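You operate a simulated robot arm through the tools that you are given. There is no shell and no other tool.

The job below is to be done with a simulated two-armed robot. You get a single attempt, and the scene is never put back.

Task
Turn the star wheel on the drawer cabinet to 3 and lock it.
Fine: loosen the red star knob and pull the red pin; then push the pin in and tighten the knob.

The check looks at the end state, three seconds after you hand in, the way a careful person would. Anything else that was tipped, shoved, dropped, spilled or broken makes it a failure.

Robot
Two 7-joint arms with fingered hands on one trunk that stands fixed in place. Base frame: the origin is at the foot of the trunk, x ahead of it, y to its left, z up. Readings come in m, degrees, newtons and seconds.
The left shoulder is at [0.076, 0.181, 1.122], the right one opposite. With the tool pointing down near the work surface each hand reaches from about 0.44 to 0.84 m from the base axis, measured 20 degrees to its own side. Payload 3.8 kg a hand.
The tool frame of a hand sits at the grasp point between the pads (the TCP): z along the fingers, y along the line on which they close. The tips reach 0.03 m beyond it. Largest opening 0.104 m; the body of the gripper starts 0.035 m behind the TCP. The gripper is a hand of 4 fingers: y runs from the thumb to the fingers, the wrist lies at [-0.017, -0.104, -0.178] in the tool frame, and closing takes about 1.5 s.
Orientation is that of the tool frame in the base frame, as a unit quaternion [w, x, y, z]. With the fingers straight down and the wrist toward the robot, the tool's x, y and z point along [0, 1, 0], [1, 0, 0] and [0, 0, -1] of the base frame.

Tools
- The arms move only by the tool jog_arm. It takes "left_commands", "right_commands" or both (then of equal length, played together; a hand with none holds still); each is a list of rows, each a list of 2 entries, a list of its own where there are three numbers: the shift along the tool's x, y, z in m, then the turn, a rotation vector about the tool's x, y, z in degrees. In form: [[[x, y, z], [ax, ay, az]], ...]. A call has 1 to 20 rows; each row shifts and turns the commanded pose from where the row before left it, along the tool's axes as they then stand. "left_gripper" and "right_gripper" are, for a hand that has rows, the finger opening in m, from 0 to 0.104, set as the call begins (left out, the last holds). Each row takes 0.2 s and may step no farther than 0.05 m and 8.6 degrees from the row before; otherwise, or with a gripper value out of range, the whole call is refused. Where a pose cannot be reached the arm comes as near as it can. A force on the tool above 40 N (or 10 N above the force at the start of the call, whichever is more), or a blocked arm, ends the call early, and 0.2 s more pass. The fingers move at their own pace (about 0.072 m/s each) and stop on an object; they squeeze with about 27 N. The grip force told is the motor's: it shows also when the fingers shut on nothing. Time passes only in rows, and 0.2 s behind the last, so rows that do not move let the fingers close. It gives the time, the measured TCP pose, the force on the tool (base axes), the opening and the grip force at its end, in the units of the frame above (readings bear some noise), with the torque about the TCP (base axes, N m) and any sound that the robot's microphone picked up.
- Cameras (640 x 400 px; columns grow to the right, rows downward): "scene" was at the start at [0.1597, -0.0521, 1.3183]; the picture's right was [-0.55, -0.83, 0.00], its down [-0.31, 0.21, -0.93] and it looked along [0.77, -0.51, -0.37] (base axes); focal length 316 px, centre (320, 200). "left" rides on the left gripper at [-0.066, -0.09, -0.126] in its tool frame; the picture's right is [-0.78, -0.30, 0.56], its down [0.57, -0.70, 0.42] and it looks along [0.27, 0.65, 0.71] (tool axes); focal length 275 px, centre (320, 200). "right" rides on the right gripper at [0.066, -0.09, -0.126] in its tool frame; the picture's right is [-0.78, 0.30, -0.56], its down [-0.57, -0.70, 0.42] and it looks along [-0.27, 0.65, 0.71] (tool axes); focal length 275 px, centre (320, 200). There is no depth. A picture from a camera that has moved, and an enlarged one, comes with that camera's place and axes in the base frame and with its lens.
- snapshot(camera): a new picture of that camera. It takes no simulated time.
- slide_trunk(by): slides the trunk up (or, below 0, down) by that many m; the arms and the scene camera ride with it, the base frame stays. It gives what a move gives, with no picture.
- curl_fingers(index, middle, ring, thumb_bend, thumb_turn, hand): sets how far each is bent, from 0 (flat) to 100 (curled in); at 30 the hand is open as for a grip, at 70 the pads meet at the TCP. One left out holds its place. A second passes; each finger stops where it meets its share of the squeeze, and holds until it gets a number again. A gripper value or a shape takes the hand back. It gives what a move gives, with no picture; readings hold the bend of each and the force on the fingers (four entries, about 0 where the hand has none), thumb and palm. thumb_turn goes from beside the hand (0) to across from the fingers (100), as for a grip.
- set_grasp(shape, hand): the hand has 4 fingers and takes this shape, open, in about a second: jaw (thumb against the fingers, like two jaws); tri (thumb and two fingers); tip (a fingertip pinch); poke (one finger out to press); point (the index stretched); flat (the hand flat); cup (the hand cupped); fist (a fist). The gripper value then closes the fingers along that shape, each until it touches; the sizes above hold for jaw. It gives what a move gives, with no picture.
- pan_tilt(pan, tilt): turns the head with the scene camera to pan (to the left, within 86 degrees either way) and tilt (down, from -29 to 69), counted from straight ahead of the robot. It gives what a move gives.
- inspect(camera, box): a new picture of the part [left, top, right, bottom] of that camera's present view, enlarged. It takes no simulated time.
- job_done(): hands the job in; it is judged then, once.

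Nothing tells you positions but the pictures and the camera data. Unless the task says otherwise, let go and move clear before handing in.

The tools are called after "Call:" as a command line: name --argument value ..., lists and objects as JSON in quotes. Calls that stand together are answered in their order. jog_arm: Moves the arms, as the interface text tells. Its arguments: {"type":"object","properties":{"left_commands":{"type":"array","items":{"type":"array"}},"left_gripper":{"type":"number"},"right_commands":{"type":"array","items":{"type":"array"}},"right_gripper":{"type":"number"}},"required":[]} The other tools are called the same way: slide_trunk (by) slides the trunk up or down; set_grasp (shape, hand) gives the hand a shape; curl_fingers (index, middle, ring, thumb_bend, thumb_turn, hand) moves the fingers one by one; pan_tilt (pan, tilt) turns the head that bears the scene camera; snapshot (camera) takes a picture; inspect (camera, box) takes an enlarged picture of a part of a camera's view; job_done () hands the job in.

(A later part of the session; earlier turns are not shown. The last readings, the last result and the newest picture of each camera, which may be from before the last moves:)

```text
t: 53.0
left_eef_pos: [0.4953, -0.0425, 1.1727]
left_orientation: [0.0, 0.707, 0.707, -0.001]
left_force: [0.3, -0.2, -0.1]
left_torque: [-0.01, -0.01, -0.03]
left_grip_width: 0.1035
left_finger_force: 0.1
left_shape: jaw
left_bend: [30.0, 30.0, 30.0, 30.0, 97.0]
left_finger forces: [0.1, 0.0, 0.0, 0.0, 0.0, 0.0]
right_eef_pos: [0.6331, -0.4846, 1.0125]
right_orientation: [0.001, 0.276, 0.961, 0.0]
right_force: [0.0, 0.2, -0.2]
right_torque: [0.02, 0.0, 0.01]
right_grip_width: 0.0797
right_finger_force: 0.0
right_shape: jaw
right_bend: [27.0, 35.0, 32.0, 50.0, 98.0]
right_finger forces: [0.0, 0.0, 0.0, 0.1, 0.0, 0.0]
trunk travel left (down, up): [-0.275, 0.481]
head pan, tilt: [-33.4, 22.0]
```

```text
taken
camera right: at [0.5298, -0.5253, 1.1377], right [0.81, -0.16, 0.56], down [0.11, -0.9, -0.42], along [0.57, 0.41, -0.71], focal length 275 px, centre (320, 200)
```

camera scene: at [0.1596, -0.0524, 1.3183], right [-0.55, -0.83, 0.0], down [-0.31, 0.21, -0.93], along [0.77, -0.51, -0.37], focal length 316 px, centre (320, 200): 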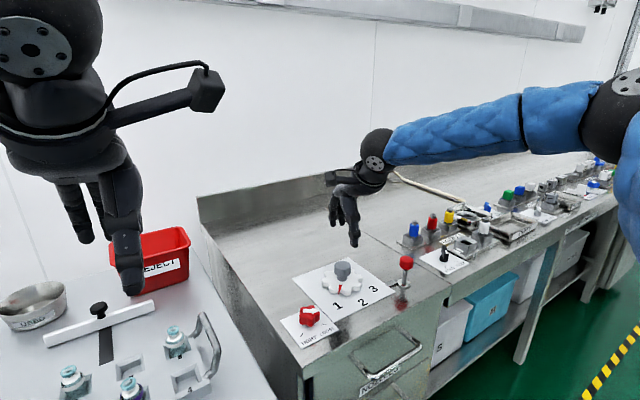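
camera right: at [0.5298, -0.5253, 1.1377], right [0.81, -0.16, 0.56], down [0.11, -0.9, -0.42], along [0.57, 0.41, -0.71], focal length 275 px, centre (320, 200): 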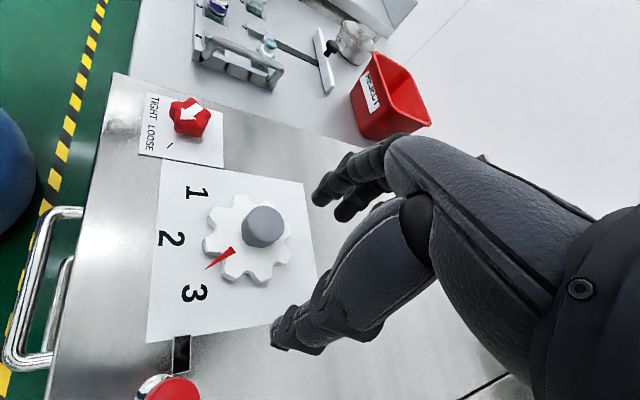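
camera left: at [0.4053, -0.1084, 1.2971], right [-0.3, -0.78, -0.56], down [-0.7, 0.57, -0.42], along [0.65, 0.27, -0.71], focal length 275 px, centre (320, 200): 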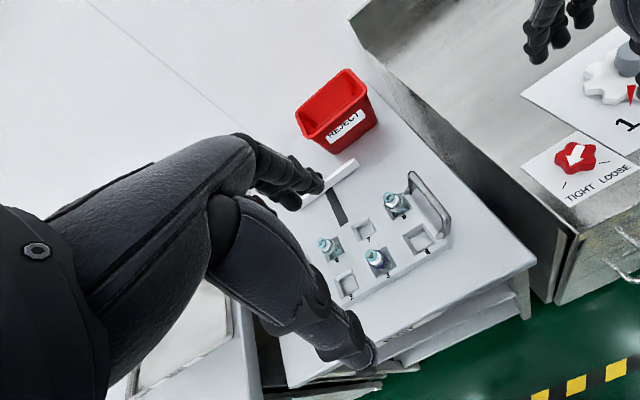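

Call:
inspect --camera "right" --box '[130, 150, 330, 350]'

```text
2.00 times, centred on (230, 250) of right
camera zoom: at [0.5298, -0.5253, 1.1377], right [0.81, -0.16, 0.56], down [0.11, -0.9, -0.42], along [0.57, 0.41, -0.71], focal length 551 px, centre (500, 100)
```

zoom: 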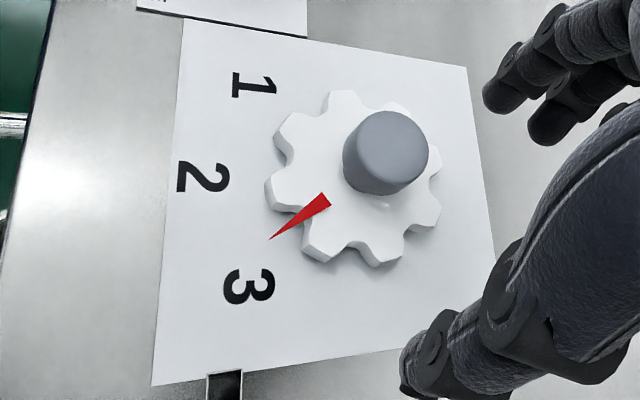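

Working the geometry from this view, the pointer is at about 217°, or 7° short of the 3 (225°). The release dragged it back. I'll regrip at a better-centred pose, turn the remainder, and open gently.

Call:
jog_arm --right_commands '[[[0.0145, 0.0233, 0], [0, 0, 0]], [[0.0145, 0.0233, 0], [0, 0, 0]], [[0, 0, 0], [0, 0, 6]], [[0, 0, 0], [0, 0, 6]], [[0, 0, 0], [0, 0, 6]], [[0, 0, 0], [0, 0, 0]], [[0, 0, 0.03], [0, 0, 0]], [[0, 0, 0.03], [0, 0, 0]], [[0, 0, 0.02], [0, 0, 0]], [[0, 0, 0.015], [0, 0, 0]], [[0, 0, 0.004], [0, 0, 0]], [[0, 0, 0], [0, 0, 0]]]'

Call:
snapshot --camera "right"

Call:
inspect --camera "scene" --box '[290, 240, 430, 340]'

```text
t: 55.6
left_eef_pos: [0.4953, -0.0426, 1.1715]
left_orientation: [0.0, 0.707, 0.707, 0.0]
left_force: [0.9, -0.3, 0.6]
left_torque: [0.01, 0.01, -0.02]
left_grip_width: 0.1035
left_finger_force: 0.0
left_shape: jaw
left_bend: [30.0, 30.0, 30.0, 30.0, 97.0]
left_finger forces: [0.0, 0.0, 0.0, 0.0, 0.0, 0.0]
right_eef_pos: [0.6338, -0.4296, 0.913]
right_orientation: [0.0, 0.423, 0.906, 0.0]
right_force: [-0.6, -1.0, -0.3]
right_torque: [-0.01, 0.02, 0.0]
right_grip_width: 0.0797
right_finger_force: 0.0
right_shape: jaw
right_bend: [27.0, 35.0, 32.0, 50.0, 98.0]
right_finger forces: [0.0, 0.1, 0.1, 0.1, 0.0, 0.0]
trunk travel left (down, up): [-0.275, 0.481]
head pan, tilt: [-33.4, 22.0]
```

```text
taken
camera right: at [0.522, -0.437, 1.037], right [0.73, -0.4, 0.56], down [-0.17, -0.89, -0.42], along [0.67, 0.21, -0.71], focal length 275 px, centre (320, 200)
```

right: 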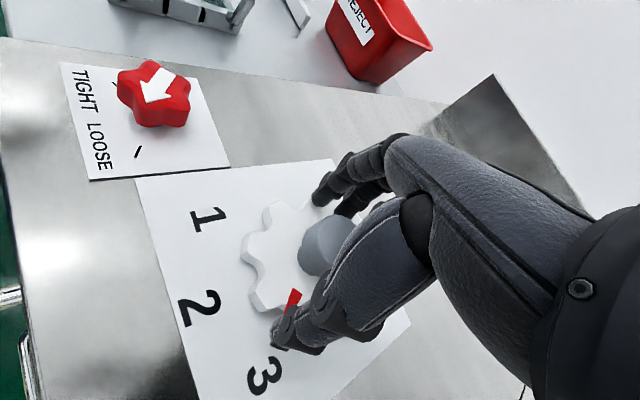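

```text
4.00 times, centred on (360, 290) of scene
camera zoom: at [0.1599, -0.0521, 1.3183], right [-0.55, -0.83, 0.0], down [-0.31, 0.21, -0.93], along [0.77, -0.51, -0.37], focal length 1265 px, centre (160, -160)
```

zoom: 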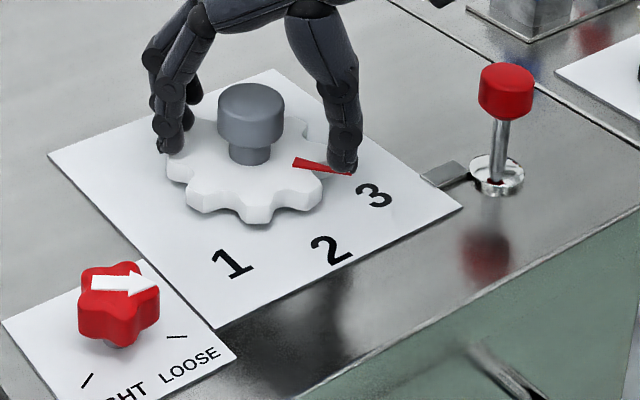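

The thumb would close right beside the pointer tip, which likely caused the drag on the last release. I'll raise, re-yaw 45° so the thumb clears the pointer, and come back down.

Call:
jog_arm --right_commands '[[[0, 0, -0.03], [0, 0, 0]], [[0, 0, -0.03], [0, 0, 0]], [[0, 0, 0], [0, 0, 7.5]], [[0, 0, 0], [0, 0, 7.5]], [[0, 0, 0], [0, 0, 7.5]], [[0, 0, 0], [0, 0, 7.5]], [[0, 0, 0], [0, 0, 7.5]], [[0, 0, 0], [0, 0, 7.5]], [[0.003, 0, 0], [0, 0, 0]], [[0, 0, 0.03], [0, 0, 0]], [[0, 0, 0.02], [0, 0, 0]], [[0, 0, 0.0075], [0, 0, 0]], [[0, 0, 0], [0, 0, 0]]]'

Call:
snapshot --camera "right"

Call:
inspect --camera "scene" --box '[290, 240, 430, 340]'

```text
t: 58.4
left_eef_pos: [0.4952, -0.0412, 1.1712]
left_orientation: [0.0, 0.707, 0.707, 0.0]
left_force: [1.3, 0.2, -1.1]
left_torque: [0.02, 0.01, 0.01]
left_grip_width: 0.1036
left_finger_force: 0.1
left_shape: jaw
left_bend: [30.0, 30.0, 30.0, 30.0, 97.0]
left_finger forces: [0.1, 0.1, 0.0, 0.1, 0.1, 0.0]
right_eef_pos: [0.6352, -0.428, 0.9148]
right_orientation: [0.0, 0.738, 0.675, 0.001]
right_force: [-0.4, 0.4, -0.3]
right_torque: [0.02, 0.02, 0.02]
right_grip_width: 0.0798
right_finger_force: 0.1
right_shape: jaw
right_bend: [27.0, 35.0, 32.0, 50.0, 98.0]
right_finger forces: [0.0, 0.0, 0.0, 0.0, 0.1, 0.0]
trunk travel left (down, up): [-0.275, 0.481]
head pan, tilt: [-33.4, 22.0]
```

```text
taken
camera right: at [0.5508, -0.3537, 1.0385], right [0.23, -0.8, 0.56], down [-0.75, -0.51, -0.42], along [0.62, -0.32, -0.71], focal length 275 px, centre (320, 200)
```

right: 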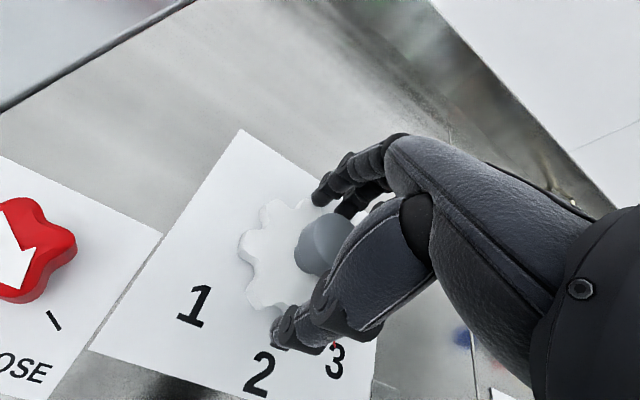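

```text
4.00 times, centred on (360, 290) of scene
camera zoom: at [0.1597, -0.052, 1.3183], right [-0.55, -0.83, 0.0], down [-0.31, 0.21, -0.93], along [0.77, -0.51, -0.37], focal length 1265 px, centre (160, -160)
```

zoom: 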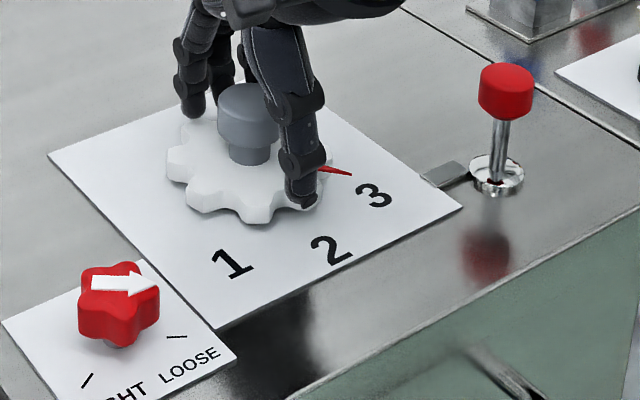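

Call:
jog_arm --right_commands '[[[0, 0, 0], [0, 0, 0]], [[0, 0, 0], [0, 0, 0]], [[0, 0, 0], [0, 0, 0]], [[0, 0, 0], [0, 0, 0]], [[0, 0, 0], [0, 0, 0]], [[0, 0, 0], [0, 0, 0]], [[0, 0, 0], [0, 0, 0]]]' --right_gripper 0.0

Call:
inspect --camera "scene" --box '[290, 240, 430, 340]'

Call:
snapshot --camera "right"

```text
t: 60.0
left_eef_pos: [0.4961, -0.0419, 1.1713]
left_orientation: [0.0, 0.707, 0.707, 0.0]
left_force: [0.5, 1.0, -0.9]
left_torque: [0.01, -0.01, -0.01]
left_grip_width: 0.1034
left_finger_force: 0.1
left_shape: jaw
left_bend: [30.0, 30.0, 30.0, 30.0, 97.0]
left_finger forces: [0.0, 0.0, 0.0, 0.0, 0.1, 0.0]
right_eef_pos: [0.6336, -0.428, 0.913]
right_orientation: [-0.002, 0.737, 0.676, -0.002]
right_force: [-4.8, 3.5, -10.1]
right_torque: [0.09, 0.2, 0.04]
right_grip_width: 0.0268
right_finger_force: 26.4
right_shape: jaw
right_bend: [74.0, 52.0, 55.0, 75.0, 100.0]
right_finger forces: [13.4, 6.6, 0.1, 0.1, 25.4, 0.0]
trunk travel left (down, up): [-0.275, 0.481]
head pan, tilt: [-33.4, 22.0]
```

```text
4.00 times, centred on (360, 290) of scene
camera zoom: at [0.1601, -0.0522, 1.3182], right [-0.55, -0.83, 0.0], down [-0.31, 0.21, -0.93], along [0.77, -0.51, -0.37], focal length 1265 px, centre (160, -160)
```

zoom: 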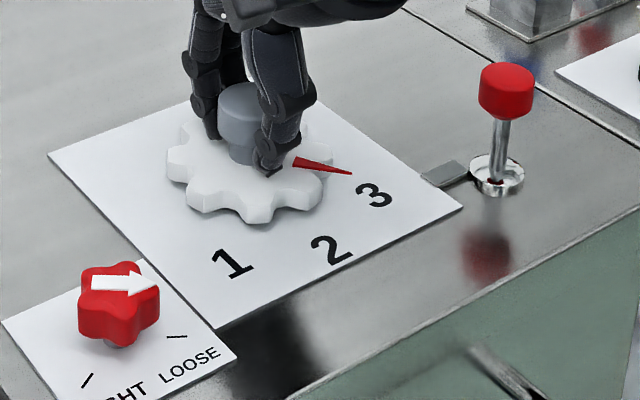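

```text
taken
camera right: at [0.5507, -0.3538, 1.0375], right [0.23, -0.8, 0.56], down [-0.75, -0.51, -0.42], along [0.62, -0.32, -0.72], focal length 275 px, centre (320, 200)
```

right: 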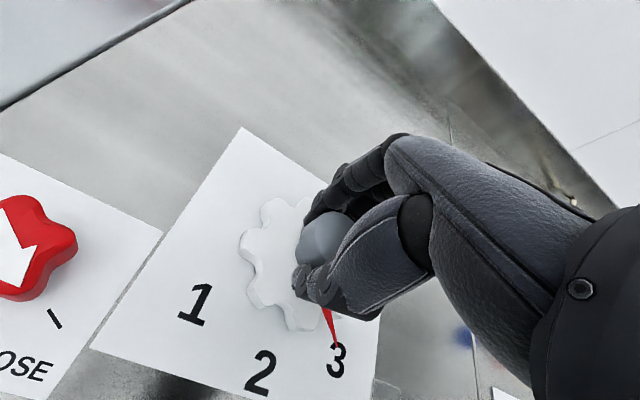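

The wheel didn't move during the grip. My circle fit puts the pointer at about 220°, so 5° more is needed. I'll turn 5° and check.

Call:
jog_arm --right_commands '[[[0, 0, 0], [0, 0, -2.5]], [[0, 0, 0], [0, 0, -2.5]], [[0, 0, 0], [0, 0, 0]]]'

Call:
inspect --camera "scene" --box '[290, 240, 430, 340]'

Call:
snapshot --camera "right"

```text
t: 60.8
left_eef_pos: [0.4965, -0.0414, 1.1717]
left_orientation: [0.0, 0.707, 0.707, 0.0]
left_force: [-0.1, -0.4, 0.2]
left_torque: [0.03, 0.01, 0.01]
left_grip_width: 0.1037
left_finger_force: 0.1
left_shape: jaw
left_bend: [30.0, 30.0, 30.0, 30.0, 97.0]
left_finger forces: [0.1, 0.1, 0.0, 0.1, 0.1, 0.1]
right_eef_pos: [0.6349, -0.429, 0.913]
right_orientation: [0.0, 0.707, 0.707, -0.001]
right_force: [-9.4, 4.6, -11.2]
right_torque: [0.06, 0.26, -0.02]
right_grip_width: 0.0266
right_finger_force: 27.1
right_shape: jaw
right_bend: [74.0, 52.0, 55.0, 75.0, 100.0]
right_finger forces: [13.7, 6.8, 0.0, 0.1, 27.2, 0.0]
trunk travel left (down, up): [-0.275, 0.481]
head pan, tilt: [-33.4, 22.0]
```

```text
4.00 times, centred on (360, 290) of scene
camera zoom: at [0.1598, -0.0524, 1.3182], right [-0.55, -0.83, 0.0], down [-0.31, 0.21, -0.93], along [0.77, -0.51, -0.37], focal length 1265 px, centre (160, -160)
```

zoom: 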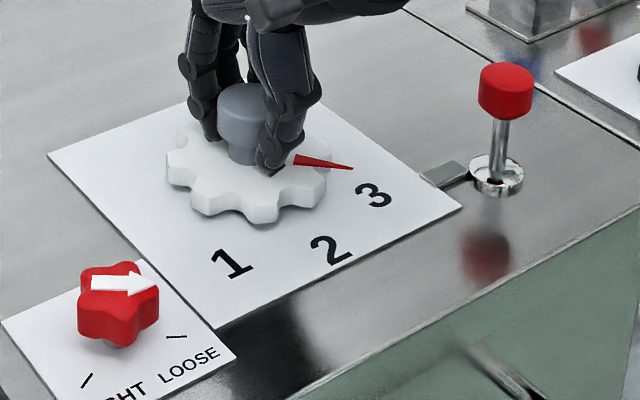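

```text
taken
camera right: at [0.5446, -0.362, 1.0374], right [0.3, -0.78, 0.56], down [-0.7, -0.57, -0.42], along [0.65, -0.27, -0.72], focal length 275 px, centre (320, 200)
```

right: 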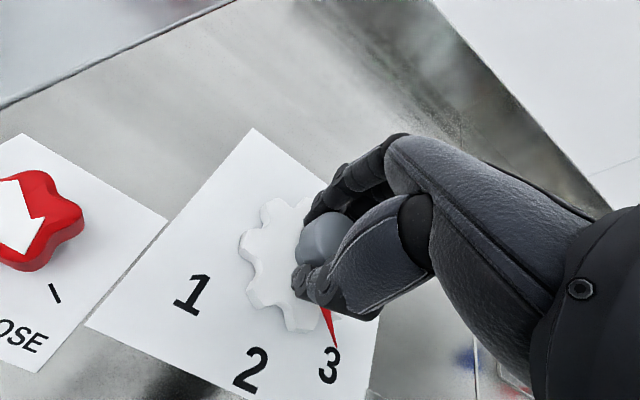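

The pointer tip moved to the computed target. The 8-tooth wheel should show the same silhouette as at the start once it has turned exactly 90°, so I'll view the same box as before to compare.

Call:
inspect --camera "scene" --box '[250, 220, 450, 360]'

Call:
inspect --camera "scene" --box '[330, 200, 490, 320]'

Call:
inspect --camera "scene" --box '[270, 230, 450, 360]'

```text
2.86 times, centred on (350, 290) of scene
camera zoom: at [0.1598, -0.0524, 1.3182], right [-0.55, -0.83, 0.0], down [-0.31, 0.21, -0.93], along [0.77, -0.51, -0.37], focal length 904 px, centre (234, -57)
```

zoom: 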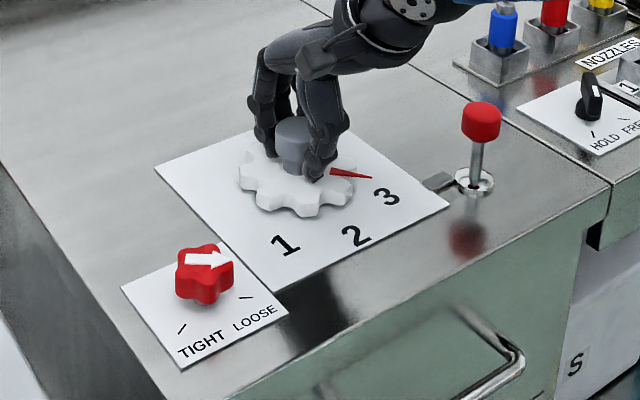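

```text
3.33 times, centred on (410, 260) of scene
camera zoom: at [0.1598, -0.0524, 1.3182], right [-0.55, -0.83, 0.0], down [-0.31, 0.21, -0.93], along [0.77, -0.51, -0.37], focal length 1054 px, centre (20, 0)
```

zoom: 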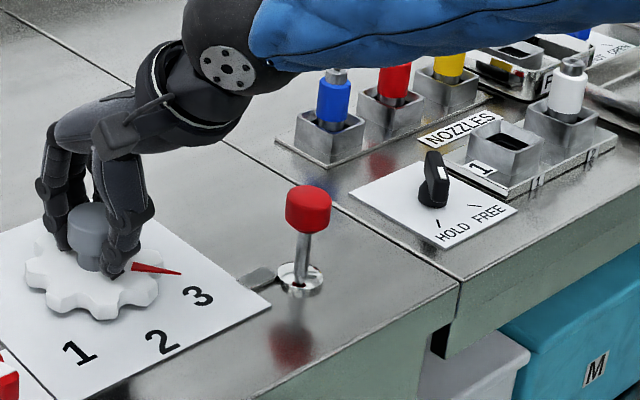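

```text
3.08 times, centred on (360, 295) of scene
camera zoom: at [0.1598, -0.0524, 1.3182], right [-0.55, -0.83, 0.0], down [-0.31, 0.21, -0.93], along [0.77, -0.51, -0.37], focal length 973 px, centre (197, -92)
```

zoom: 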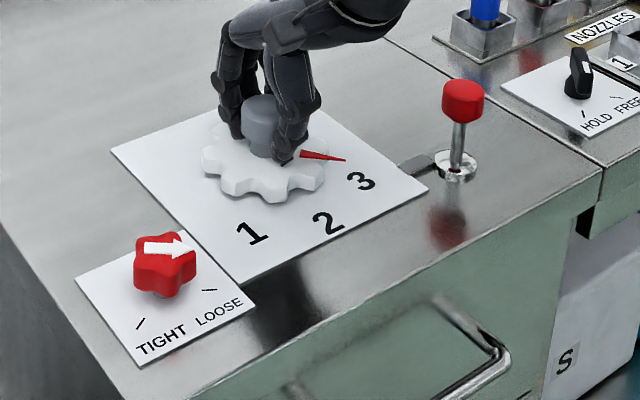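

The tooth pattern looks the same as at the start, so the wheel is at 3. I'll relieve the side force and open gently in stages so the wheel isn't dragged.

Call:
jog_arm --right_commands '[[[0.001, -0.002, 0.001], [0, 0, 0]], [[0, 0, 0], [0, 0, 0]]]'

Call:
jog_arm --right_commands '[[[0, 0, 0], [0, 0, 0]], [[0, 0, 0], [0, 0, 0]]]' --right_gripper 0.035

Call:
inspect --camera "scene" --box '[290, 240, 430, 340]'

```text
t: 61.4
left_eef_pos: [0.4968, -0.0425, 1.1702]
left_orientation: [-0.001, 0.707, 0.707, -0.001]
left_force: [-0.5, -0.2, 0.4]
left_torque: [0.03, -0.01, -0.01]
left_grip_width: 0.1039
left_finger_force: 0.1
left_shape: jaw
left_bend: [30.0, 30.0, 30.0, 30.0, 97.0]
left_finger forces: [0.0, 0.0, 0.0, 0.1, 0.1, 0.0]
right_eef_pos: [0.6329, -0.4269, 0.913]
right_orientation: [0.0, 0.708, 0.707, 0.0]
right_force: [-2.9, -1.7, -10.9]
right_torque: [0.01, 0.2, 0.0]
right_grip_width: 0.0265
right_finger_force: 27.0
right_shape: jaw
right_bend: [74.0, 52.0, 55.0, 75.0, 100.0]
right_finger forces: [13.7, 7.9, 0.0, 0.0, 24.3, 0.0]
trunk travel left (down, up): [-0.275, 0.481]
head pan, tilt: [-33.4, 22.0]
```

```text
t: 62.0
left_eef_pos: [0.4954, -0.0427, 1.171]
left_orientation: [-0.001, 0.707, 0.707, 0.0]
left_force: [0.2, 0.2, 0.2]
left_torque: [0.0, 0.01, -0.07]
left_grip_width: 0.1036
left_finger_force: 0.0
left_shape: jaw
left_bend: [30.0, 30.0, 30.0, 30.0, 97.0]
left_finger forces: [0.0, 0.0, 0.0, 0.1, 0.0, 0.0]
right_eef_pos: [0.6341, -0.4258, 0.9135]
right_orientation: [0.001, 0.707, 0.707, 0.002]
right_force: [0.4, -1.5, -2.5]
right_torque: [-0.05, 0.09, -0.04]
right_grip_width: 0.0352
right_finger_force: 0.0
right_shape: jaw
right_bend: [74.0, 51.0, 49.0, 73.0, 100.0]
right_finger forces: [0.6, 3.0, 0.0, 0.1, 0.0, 0.0]
trunk travel left (down, up): [-0.275, 0.481]
head pan, tilt: [-33.4, 22.0]
```

```text
4.00 times, centred on (360, 290) of scene
camera zoom: at [0.1603, -0.0526, 1.3183], right [-0.55, -0.83, 0.0], down [-0.31, 0.21, -0.93], along [0.77, -0.51, -0.37], focal length 1265 px, centre (160, -160)
```

zoom: 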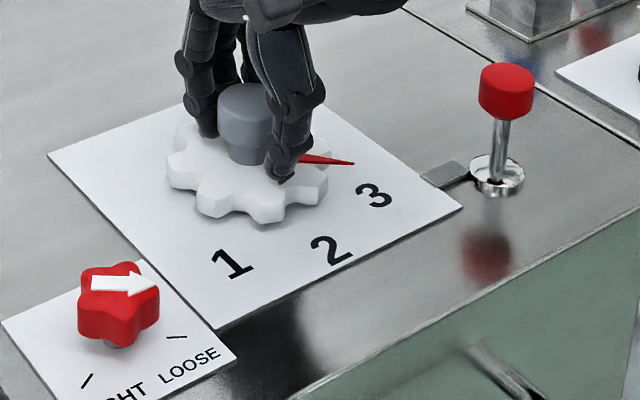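

Call:
jog_arm --right_commands '[[[0, 0, 0], [0, 0, 0]], [[0, 0, 0], [0, 0, 0]], [[0, 0, 0], [0, 0, 0]]]' --right_gripper 0.06

Call:
inspect --camera "scene" --box '[290, 240, 430, 340]'

```text
t: 62.8
left_eef_pos: [0.4947, -0.0417, 1.1722]
left_orientation: [-0.001, 0.707, 0.707, 0.0]
left_force: [0.0, -0.3, -0.8]
left_torque: [-0.04, -0.04, 0.0]
left_grip_width: 0.1032
left_finger_force: 0.0
left_shape: jaw
left_bend: [30.0, 30.0, 30.0, 30.0, 97.0]
left_finger forces: [0.1, 0.0, 0.0, 0.1, 0.2, 0.0]
right_eef_pos: [0.6325, -0.4256, 0.9117]
right_orientation: [0.0, 0.707, 0.707, 0.0]
right_force: [-0.6, 0.8, 0.2]
right_torque: [-0.01, -0.03, -0.04]
right_grip_width: 0.0591
right_finger_force: 0.0
right_shape: jaw
right_bend: [73.0, 41.0, 38.0, 65.0, 99.0]
right_finger forces: [0.0, 0.0, 0.1, 0.1, 0.0, 0.1]
trunk travel left (down, up): [-0.275, 0.481]
head pan, tilt: [-33.4, 22.0]
```

```text
4.00 times, centred on (360, 290) of scene
camera zoom: at [0.1598, -0.052, 1.3183], right [-0.55, -0.83, 0.0], down [-0.31, 0.21, -0.93], along [0.77, -0.51, -0.37], focal length 1265 px, centre (160, -160)
```

zoom: 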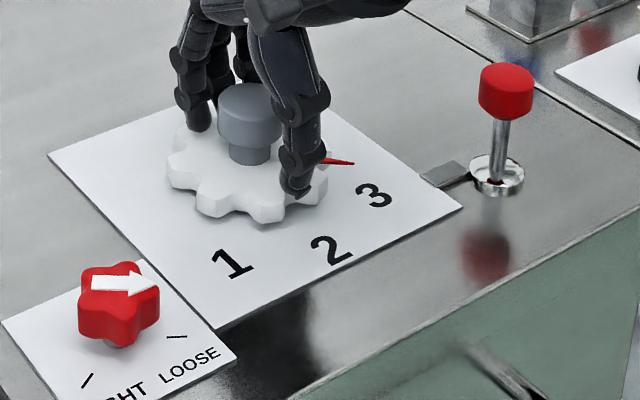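

Call:
jog_arm --right_commands '[[[0, 0, 0], [0, 0, 0]], [[0, 0, 0], [0, 0, 0]], [[0, 0, -0.03], [0, 0, 0]], [[0, 0, -0.035], [0, 0, 0]], [[0, 0, -0.035], [0, 0, 0]], [[0, 0, 0], [0, 0, 0]]]' --right_gripper 0.08

Call:
inspect --camera "scene" --box '[290, 240, 430, 340]'

Call:
inspect --camera "right" --box '[130, 180, 390, 380]'

```text
t: 64.2
left_eef_pos: [0.4968, -0.0415, 1.172]
left_orientation: [0.0, 0.707, 0.707, 0.001]
left_force: [0.8, -0.1, -0.4]
left_torque: [-0.01, -0.01, -0.02]
left_grip_width: 0.1033
left_finger_force: 0.1
left_shape: jaw
left_bend: [30.0, 30.0, 30.0, 30.0, 97.0]
left_finger forces: [0.0, 0.0, 0.0, 0.1, 0.0, 0.0]
right_eef_pos: [0.6293, -0.4267, 1.0125]
right_orientation: [-0.001, 0.707, 0.707, -0.001]
right_force: [0.3, 1.2, 0.5]
right_torque: [-0.01, 0.02, -0.02]
right_grip_width: 0.0798
right_finger_force: 0.0
right_shape: jaw
right_bend: [27.0, 35.0, 32.0, 50.0, 98.0]
right_finger forces: [0.0, 0.0, 0.0, 0.1, 0.0, 0.0]
trunk travel left (down, up): [-0.275, 0.481]
head pan, tilt: [-33.4, 22.0]
```

```text
4.00 times, centred on (360, 290) of scene
camera zoom: at [0.1602, -0.0523, 1.3182], right [-0.55, -0.83, 0.0], down [-0.31, 0.21, -0.93], along [0.77, -0.51, -0.37], focal length 1265 px, centre (160, -160)
```

zoom: 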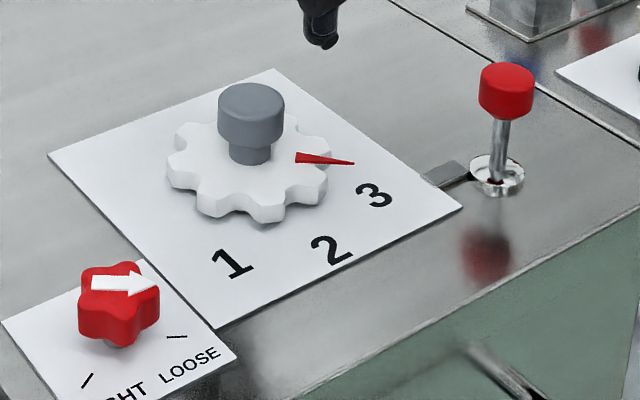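

```text
2.00 times, centred on (260, 280) of right
camera zoom: at [0.54, -0.3599, 1.1379], right [0.3, -0.78, 0.56], down [-0.7, -0.57, -0.42], along [0.65, -0.27, -0.71], focal length 551 px, centre (440, 40)
```

zoom: 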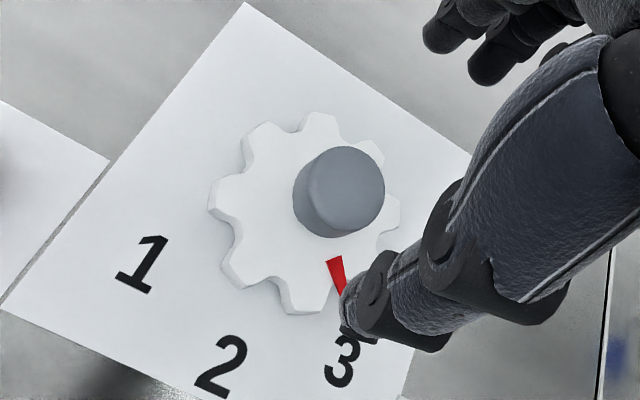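

The wheel rolled forward a few degrees when I opened the hand. I'll measure the pointer slope in a strong zoom, since at exactly 225° it should have an image slope of 0.122 in the scene view.

Call:
inspect --camera "scene" --box '[340, 265, 388, 295]'

```text
13.33 times, centred on (364, 280) of scene
camera zoom: at [0.1602, -0.0523, 1.3182], right [-0.55, -0.83, 0.0], down [-0.31, 0.21, -0.93], along [0.77, -0.51, -0.37], focal length 4218 px, centre (-267, -867)
```

zoom: 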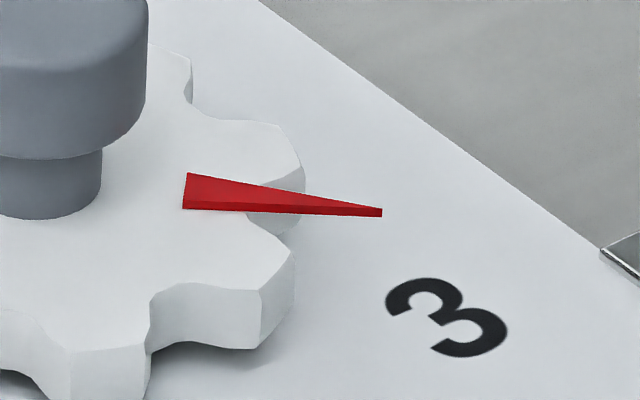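

By slope measurement the pointer is at about 227°, within 2° of the 3. That's good, and the plate edges confirm the calibration. Now I'll move over the pin.

Call:
jog_arm --right_commands '[[[-0.031, -0.0175, 0], [0, 0, 0]], [[-0.031, -0.0175, 0], [0, 0, 0]], [[-0.031, -0.0175, 0], [0, 0, 0]], [[-0.031, -0.0175, 0], [0, 0, 0]], [[0, 0, 0], [0, 0, 0]], [[0, 0, 0], [0, 0, 0]]]' --right_gripper 0.07

Call:
snapshot --camera "right"

Call:
inspect --camera "scene" --box '[280, 220, 440, 320]'

```text
t: 65.6
left_eef_pos: [0.4964, -0.0408, 1.1717]
left_orientation: [0.0, 0.707, 0.707, 0.001]
left_force: [0.5, -0.3, 0.9]
left_torque: [-0.03, 0.03, 0.01]
left_grip_width: 0.1039
left_finger_force: 0.0
left_shape: jaw
left_bend: [30.0, 30.0, 30.0, 30.0, 97.0]
left_finger forces: [0.1, 0.1, 0.1, 0.1, 0.0, 0.0]
right_eef_pos: [0.5627, -0.5497, 1.0134]
right_orientation: [0.0, 0.707, 0.707, 0.0]
right_force: [0.4, 0.0, -0.5]
right_torque: [-0.05, 0.02, 0.0]
right_grip_width: 0.0705
right_finger_force: 0.0
right_shape: jaw
right_bend: [28.0, 38.0, 34.0, 58.0, 99.0]
right_finger forces: [0.0, 0.0, 0.0, 0.1, 0.0, 0.0]
trunk travel left (down, up): [-0.275, 0.481]
head pan, tilt: [-33.4, 22.0]
```

```text
taken
camera right: at [0.4743, -0.4835, 1.1366], right [0.3, -0.78, 0.56], down [-0.7, -0.57, -0.42], along [0.65, -0.27, -0.71], focal length 275 px, centre (320, 200)
```

right: 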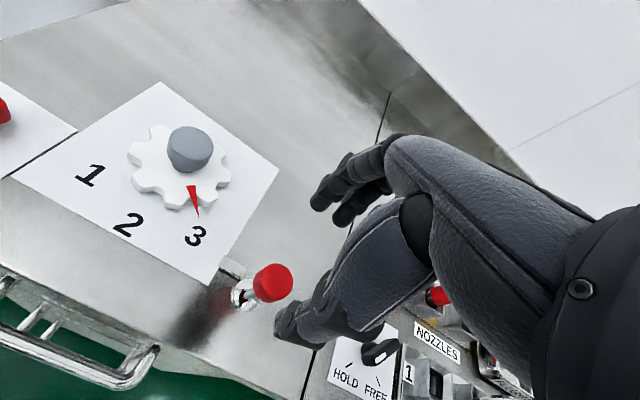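

```text
4.00 times, centred on (360, 270) of scene
camera zoom: at [0.1596, -0.0523, 1.3183], right [-0.55, -0.83, 0.0], down [-0.31, 0.21, -0.93], along [0.77, -0.51, -0.37], focal length 1265 px, centre (160, -80)
```

zoom: 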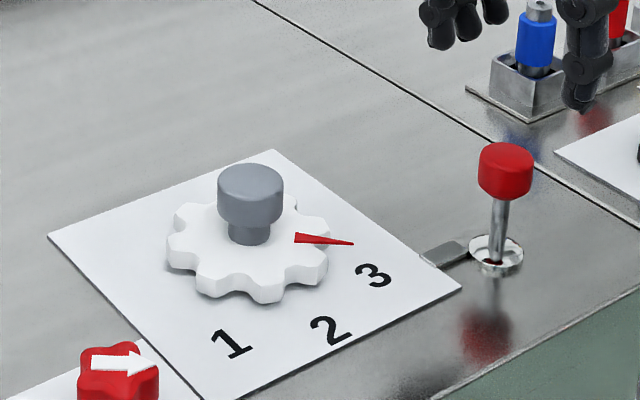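

Here's a clean view of the wheel from the right camera, so I'll cross-check the pointer angle before locking.

Call:
inspect --camera "right" --box '[120, 110, 248, 260]'

```text
2.67 times, centred on (184, 185) of right
camera zoom: at [0.4743, -0.4835, 1.1366], right [0.3, -0.78, 0.56], down [-0.7, -0.57, -0.42], along [0.65, -0.27, -0.71], focal length 734 px, centre (683, 240)
```

zoom: 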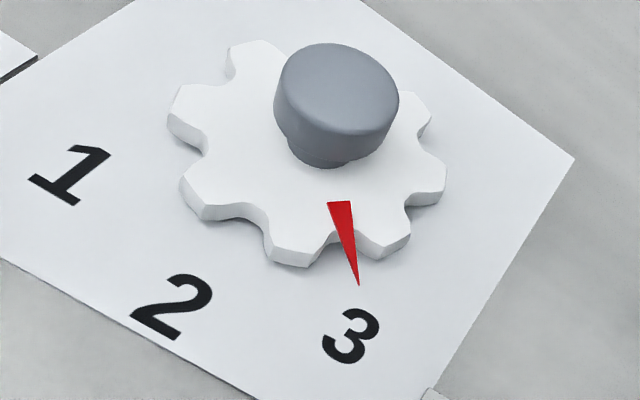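

The cross-check gives 224.3°, so the pointer averages almost exactly 225°. Now I'll descend on the raised pin cap and grip it.

Call:
jog_arm --right_commands '[[[-0.002, -0.002, 0.03], [0, 0, 0]], [[0, 0, 0.03], [0, 0, 0]], [[0, 0, 0.015], [0, 0, 0]], [[0, 0, 0.014], [0, 0, 0]], [[0, 0, 0], [0, 0, 0]]]'

Call:
jog_arm --right_commands '[[[0, 0, 0], [0, 0, 0]], [[0, 0, 0], [0, 0, 0]], [[0, 0, 0], [0, 0, 0]], [[0, 0, 0], [0, 0, 0]], [[0, 0, 0], [0, 0, 0]], [[0, 0, 0], [0, 0, 0]], [[0, 0, 0], [0, 0, 0]]]' --right_gripper 0.0

Call:
inspect --camera "scene" --box '[330, 200, 490, 320]'

```text
t: 66.8
left_eef_pos: [0.4948, -0.041, 1.1717]
left_orientation: [0.0, 0.707, 0.707, 0.0]
left_force: [0.2, 0.7, 0.6]
left_torque: [-0.03, -0.04, 0.02]
left_grip_width: 0.1035
left_finger_force: 0.0
left_shape: jaw
left_bend: [30.0, 30.0, 30.0, 30.0, 97.0]
left_finger forces: [0.0, 0.0, 0.1, 0.1, 0.1, 0.0]
right_eef_pos: [0.5611, -0.5518, 0.9259]
right_orientation: [0.0, 0.707, 0.707, 0.0]
right_force: [-0.6, 0.1, -0.2]
right_torque: [-0.03, 0.0, -0.01]
right_grip_width: 0.0702
right_finger_force: 0.1
right_shape: jaw
right_bend: [28.0, 38.0, 34.0, 58.0, 99.0]
right_finger forces: [0.0, 0.0, 0.0, 0.0, 0.1, 0.0]
trunk travel left (down, up): [-0.275, 0.481]
head pan, tilt: [-33.4, 22.0]
```

```text
t: 68.4
left_eef_pos: [0.496, -0.0422, 1.172]
left_orientation: [0.0, 0.707, 0.707, 0.0]
left_force: [-0.8, -0.2, -0.1]
left_torque: [0.01, 0.0, 0.02]
left_grip_width: 0.1036
left_finger_force: 0.0
left_shape: jaw
left_bend: [30.0, 30.0, 30.0, 30.0, 97.0]
left_finger forces: [0.0, 0.0, 0.1, 0.0, 0.0, 0.1]
right_eef_pos: [0.5605, -0.5519, 0.9236]
right_orientation: [-0.002, 0.708, 0.707, -0.003]
right_force: [-8.1, 6.2, -13.7]
right_torque: [0.1, 0.07, 0.13]
right_grip_width: 0.0179
right_finger_force: 26.8
right_shape: jaw
right_bend: [73.0, 60.0, 65.0, 76.0, 100.0]
right_finger forces: [13.3, 5.3, 0.0, 0.1, 25.2, 0.0]
trunk travel left (down, up): [-0.275, 0.481]
head pan, tilt: [-33.4, 22.0]
```

```text
3.33 times, centred on (410, 260) of scene
camera zoom: at [0.1599, -0.0524, 1.3182], right [-0.55, -0.83, 0.0], down [-0.31, 0.21, -0.93], along [0.77, -0.51, -0.37], focal length 1054 px, centre (20, 0)
```

zoom: 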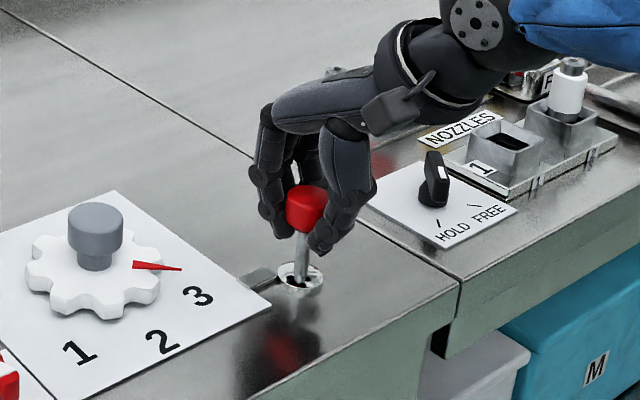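

The cap is gripped. I'll push the pin straight down about 18 mm, watching for the seat.

Call:
jog_arm --right_commands '[[[0, 0, 0.003], [0, 0, 0]], [[0, 0, 0.003], [0, 0, 0]], [[0, 0, 0.003], [0, 0, 0]], [[0, 0, 0.003], [0, 0, 0]], [[0, 0, 0], [0, 0, 0]]]'

Call:
jog_arm --right_commands '[[[0, 0, 0.003], [0, 0, 0]], [[0, 0, 0.003], [0, 0, 0]], [[0, 0, 0], [0, 0, 0]]]'

Call:
inspect --camera "scene" --box '[330, 200, 490, 320]'

```text
t: 69.6
left_eef_pos: [0.4939, -0.0415, 1.1715]
left_orientation: [0.0, 0.708, 0.706, 0.0]
left_force: [-0.2, 0.0, 0.4]
left_torque: [-0.02, 0.01, 0.02]
left_grip_width: 0.1033
left_finger_force: 0.0
left_shape: jaw
left_bend: [30.0, 30.0, 30.0, 30.0, 97.0]
left_finger forces: [0.0, 0.1, 0.0, 0.0, 0.0, 0.0]
right_eef_pos: [0.5603, -0.5516, 0.9157]
right_orientation: [0.001, 0.707, 0.707, 0.0]
right_force: [-8.9, 5.3, 2.1]
right_torque: [0.06, -0.04, 0.03]
right_grip_width: 0.0181
right_finger_force: 26.5
right_shape: jaw
right_bend: [74.0, 62.0, 65.0, 77.0, 100.0]
right_finger forces: [11.5, 3.1, 0.0, 0.0, 19.6, 0.0]
trunk travel left (down, up): [-0.275, 0.481]
head pan, tilt: [-33.4, 22.0]
```

```text
t: 70.4
left_eef_pos: [0.495, -0.0413, 1.1715]
left_orientation: [0.001, 0.707, 0.708, -0.001]
left_force: [0.8, -0.8, 0.1]
left_torque: [0.02, -0.03, -0.04]
left_grip_width: 0.1038
left_finger_force: 0.0
left_shape: jaw
left_bend: [30.0, 30.0, 30.0, 30.0, 97.0]
left_finger forces: [0.1, 0.1, 0.0, 0.1, 0.1, 0.0]
right_eef_pos: [0.5611, -0.5513, 0.9096]
right_orientation: [0.0, 0.707, 0.707, 0.0]
right_force: [-9.8, 7.4, 1.0]
right_torque: [0.09, 0.02, 0.04]
right_grip_width: 0.0184
right_finger_force: 27.3
right_shape: jaw
right_bend: [74.0, 62.0, 65.0, 77.0, 100.0]
right_finger forces: [12.8, 3.0, 0.0, 0.0, 20.2, 0.0]
trunk travel left (down, up): [-0.275, 0.481]
head pan, tilt: [-33.4, 22.0]
```

```text
3.33 times, centred on (410, 260) of scene
camera zoom: at [0.1585, -0.051, 1.3185], right [-0.55, -0.83, 0.0], down [-0.31, 0.21, -0.93], along [0.77, -0.51, -0.37], focal length 1054 px, centre (20, 0)
```

zoom: 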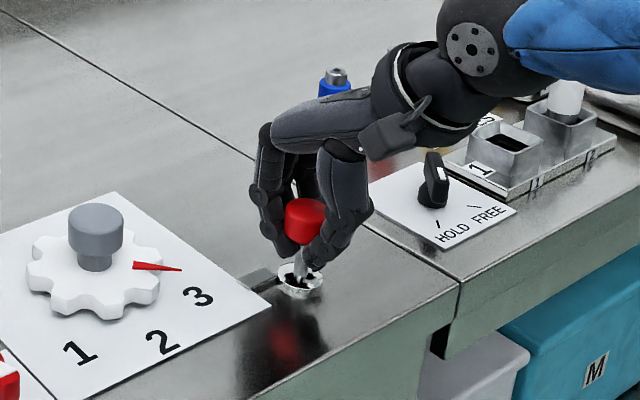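

The pin is going in freely. I'll press the last few millimetres to the seat.

Call:
jog_arm --right_commands '[[[0, 0, 0.002], [0, 0, 0]], [[0, 0, 0.002], [0, 0, 0]], [[0, 0, 0.002], [0, 0, 0]], [[0, 0, 0], [0, 0, 0]]]'

Call:
jog_arm --right_commands '[[[0, 0, 0.002], [0, 0, 0]], [[0, 0, 0.001], [0, 0, 0]], [[0, 0, 0], [0, 0, 0]]]'

Call:
inspect --camera "scene" --box '[330, 200, 490, 320]'

```text
t: 71.4
left_eef_pos: [0.4945, -0.0411, 1.173]
left_orientation: [0.0, 0.707, 0.707, -0.001]
left_force: [-0.3, -0.2, -0.3]
left_torque: [0.03, -0.01, 0.01]
left_grip_width: 0.1033
left_finger_force: 0.0
left_shape: jaw
left_bend: [30.0, 30.0, 30.0, 30.0, 97.0]
left_finger forces: [0.1, 0.1, 0.0, 0.1, 0.1, 0.0]
right_eef_pos: [0.561, -0.5524, 0.9026]
right_orientation: [0.0, 0.707, 0.707, -0.001]
right_force: [-9.2, 6.6, 2.0]
right_torque: [0.08, -0.01, 0.07]
right_grip_width: 0.0184
right_finger_force: 26.7
right_shape: jaw
right_bend: [74.0, 73.0, 65.0, 77.0, 100.0]
right_finger forces: [12.9, 2.8, 0.0, 0.0, 20.2, 0.0]
trunk travel left (down, up): [-0.275, 0.481]
head pan, tilt: [-33.4, 22.0]
```

```text
t: 72.2
left_eef_pos: [0.4949, -0.0413, 1.1723]
left_orientation: [0.0, 0.707, 0.707, 0.0]
left_force: [0.0, 0.1, -0.2]
left_torque: [0.02, 0.04, 0.02]
left_grip_width: 0.1034
left_finger_force: 0.0
left_shape: jaw
left_bend: [30.0, 30.0, 30.0, 30.0, 97.0]
left_finger forces: [0.0, 0.1, 0.1, 0.0, 0.0, 0.0]
right_eef_pos: [0.5598, -0.5521, 0.899]
right_orientation: [0.0, 0.708, 0.706, -0.001]
right_force: [-7.5, 5.4, 2.7]
right_torque: [0.09, -0.02, 0.07]
right_grip_width: 0.0184
right_finger_force: 26.6
right_shape: jaw
right_bend: [74.0, 73.0, 65.0, 78.0, 100.0]
right_finger forces: [13.0, 3.4, 0.0, 0.0, 19.2, 0.0]
trunk travel left (down, up): [-0.275, 0.481]
head pan, tilt: [-33.4, 22.0]
```

```text
3.33 times, centred on (410, 260) of scene
camera zoom: at [0.1588, -0.0512, 1.3185], right [-0.55, -0.83, 0.0], down [-0.31, 0.21, -0.93], along [0.77, -0.51, -0.37], focal length 1054 px, centre (20, 0)
```

zoom: 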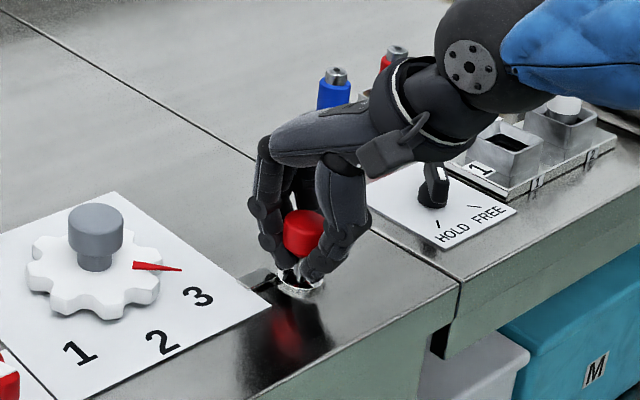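

Call:
jog_arm --right_commands '[[[0, 0, 0.001], [0, 0, 0]], [[0, 0, 0.001], [0, 0, 0]], [[0, 0, 0.001], [0, 0, 0]], [[0, 0, 0], [0, 0, 0]]]'

Call:
inspect --camera "scene" --box '[385, 255, 425, 285]'

```text
t: 73.2
left_eef_pos: [0.495, -0.0406, 1.1717]
left_orientation: [0.0, 0.707, 0.707, 0.0]
left_force: [0.5, 0.2, -0.5]
left_torque: [-0.04, 0.0, 0.03]
left_grip_width: 0.1036
left_finger_force: 0.0
left_shape: jaw
left_bend: [30.0, 30.0, 30.0, 30.0, 97.0]
left_finger forces: [0.0, 0.1, 0.0, 0.1, 0.1, 0.0]
right_eef_pos: [0.5592, -0.551, 0.8968]
right_orientation: [0.001, 0.707, 0.707, -0.001]
right_force: [-6.9, 3.5, 4.2]
right_torque: [-0.02, -0.11, 0.09]
right_grip_width: 0.0183
right_finger_force: 26.9
right_shape: jaw
right_bend: [74.0, 73.0, 65.0, 78.0, 100.0]
right_finger forces: [10.5, 4.8, 0.0, 0.1, 18.0, 0.0]
trunk travel left (down, up): [-0.275, 0.481]
head pan, tilt: [-33.4, 22.0]
```

```text
13.33 times, centred on (405, 270) of scene
camera zoom: at [0.1585, -0.0513, 1.3185], right [-0.55, -0.83, 0.0], down [-0.31, 0.21, -0.93], along [0.77, -0.51, -0.37], focal length 4218 px, centre (-813, -733)
```

zoom: 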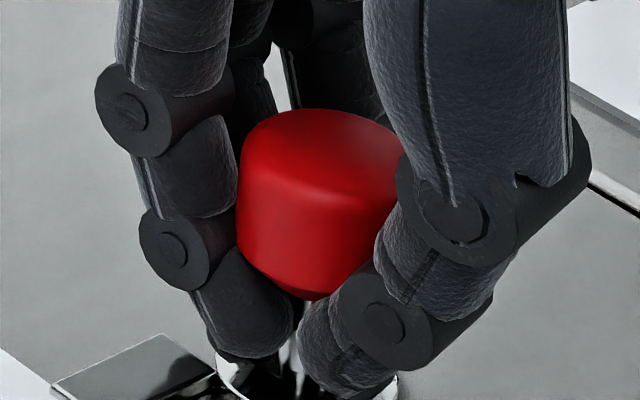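

The cap is back at its original height. I'll release and check whether the pin is fully seated.

Call:
jog_arm --right_commands '[[[0, 0, 0], [0, 0, 0]], [[0, 0, 0], [0, 0, 0]], [[0, 0, 0], [0, 0, 0]], [[0, 0, 0], [0, 0, 0]], [[0, 0, -0.03], [0, 0, 0]], [[0, 0, -0.04], [0, 0, 0]], [[0, 0, -0.04], [0, 0, 0]], [[0, 0, 0], [0, 0, 0]]]' --right_gripper 0.07

Call:
inspect --camera "scene" --box '[385, 255, 425, 285]'

Call:
inspect --camera "scene" --box '[270, 230, 450, 360]'

Call:
snapshot --camera "right"

```text
t: 75.0
left_eef_pos: [0.4947, -0.042, 1.1721]
left_orientation: [0.0, 0.708, 0.707, 0.0]
left_force: [-0.3, 0.1, 0.0]
left_torque: [0.0, 0.04, -0.01]
left_grip_width: 0.1038
left_finger_force: 0.1
left_shape: jaw
left_bend: [30.0, 30.0, 30.0, 30.0, 97.0]
left_finger forces: [0.1, 0.0, 0.0, 0.0, 0.0, 0.0]
right_eef_pos: [0.5624, -0.5533, 1.0059]
right_orientation: [-0.001, 0.708, 0.706, -0.001]
right_force: [-0.3, 0.1, -0.3]
right_torque: [0.03, 0.02, -0.03]
right_grip_width: 0.0697
right_finger_force: 0.1
right_shape: jaw
right_bend: [28.0, 38.0, 35.0, 59.0, 99.0]
right_finger forces: [0.0, 0.0, 0.0, 0.0, 0.0, 0.0]
trunk travel left (down, up): [-0.275, 0.481]
head pan, tilt: [-33.4, 22.0]
```

```text
13.33 times, centred on (405, 270) of scene
camera zoom: at [0.16, -0.0524, 1.3182], right [-0.55, -0.83, 0.0], down [-0.31, 0.21, -0.93], along [0.77, -0.51, -0.37], focal length 4218 px, centre (-813, -733)
```

zoom: 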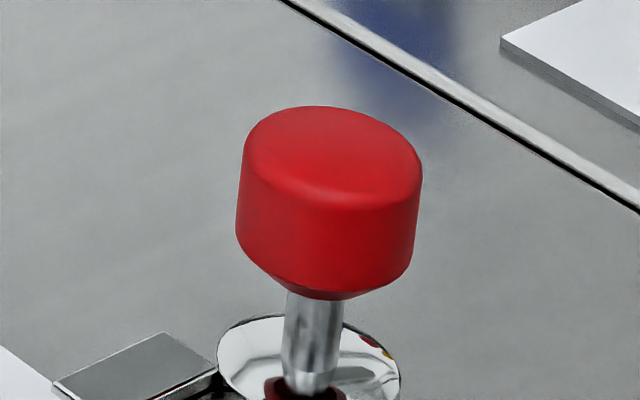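

```text
3.08 times, centred on (360, 295) of scene
camera zoom: at [0.16, -0.0524, 1.3182], right [-0.55, -0.83, 0.0], down [-0.31, 0.21, -0.93], along [0.77, -0.51, -0.37], focal length 973 px, centre (197, -92)
```

zoom: 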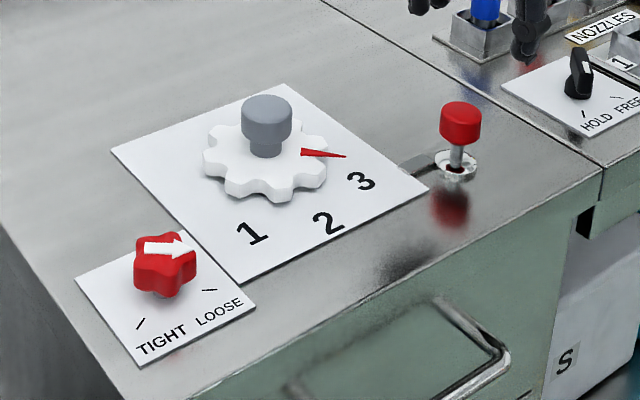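

```text
taken
camera right: at [0.4727, -0.4876, 1.1298], right [0.3, -0.78, 0.56], down [-0.7, -0.57, -0.42], along [0.65, -0.27, -0.71], focal length 275 px, centre (320, 200)
```

right: 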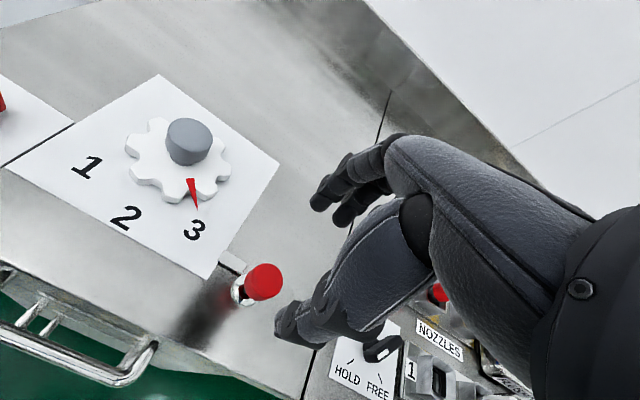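

The pin is back at its original height and the wheel still reads 3. To be sure it's seated, I'll close the fingers and press gently on top of the cap.

Call:
jog_arm --right_commands '[[[0, 0, 0], [0, 0, 0]], [[0, 0, 0], [0, 0, 0]], [[0, 0, 0], [0, 0, 0]], [[0, 0, 0], [0, 0, 0]], [[0, 0, 0], [0, 0, 0]], [[0, 0, 0], [0, 0, 0]], [[0, 0, 0.03], [0, 0, 0]], [[0, 0, 0.02], [0, 0, 0]], [[0, 0, 0], [0, 0, 0]]]' --right_gripper 0.0

Call:
inspect --camera "scene" --box '[370, 230, 450, 290]'

Call:
snapshot --camera "right"

```text
t: 77.0
left_eef_pos: [0.4953, -0.0415, 1.1724]
left_orientation: [-0.001, 0.707, 0.707, 0.001]
left_force: [0.4, -0.8, -0.2]
left_torque: [-0.02, 0.02, -0.01]
left_grip_width: 0.1037
left_finger_force: 0.0
left_shape: jaw
left_bend: [30.0, 30.0, 30.0, 30.0, 97.0]
left_finger forces: [0.1, 0.1, 0.0, 0.1, 0.1, 0.0]
right_eef_pos: [0.5602, -0.5536, 0.9535]
right_orientation: [0.0, 0.707, 0.707, 0.0]
right_force: [0.8, 1.2, 0.1]
right_torque: [0.0, -0.01, -0.01]
right_grip_width: 0.0
right_finger_force: 27.3
right_shape: jaw
right_bend: [70.0, 70.0, 70.0, 49.0, 100.0]
right_finger forces: [0.0, 0.0, 0.0, 0.0, 0.1, 0.1]
trunk travel left (down, up): [-0.275, 0.481]
head pan, tilt: [-33.4, 22.0]
```

```text
6.67 times, centred on (410, 260) of scene
camera zoom: at [0.1597, -0.052, 1.3183], right [-0.55, -0.83, 0.0], down [-0.31, 0.21, -0.93], along [0.77, -0.51, -0.37], focal length 2109 px, centre (-280, -200)
```

zoom: 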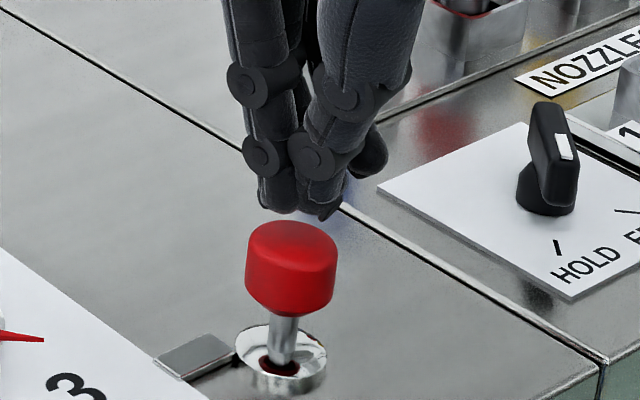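

```text
taken
camera right: at [0.4709, -0.4872, 1.079], right [0.3, -0.78, 0.56], down [-0.7, -0.57, -0.42], along [0.65, -0.27, -0.71], focal length 275 px, centre (320, 200)
```

right: 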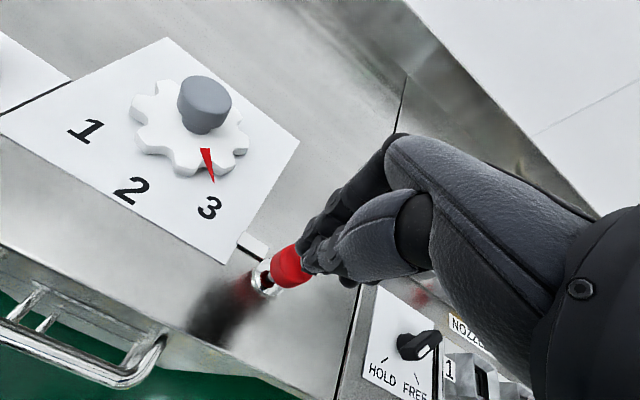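

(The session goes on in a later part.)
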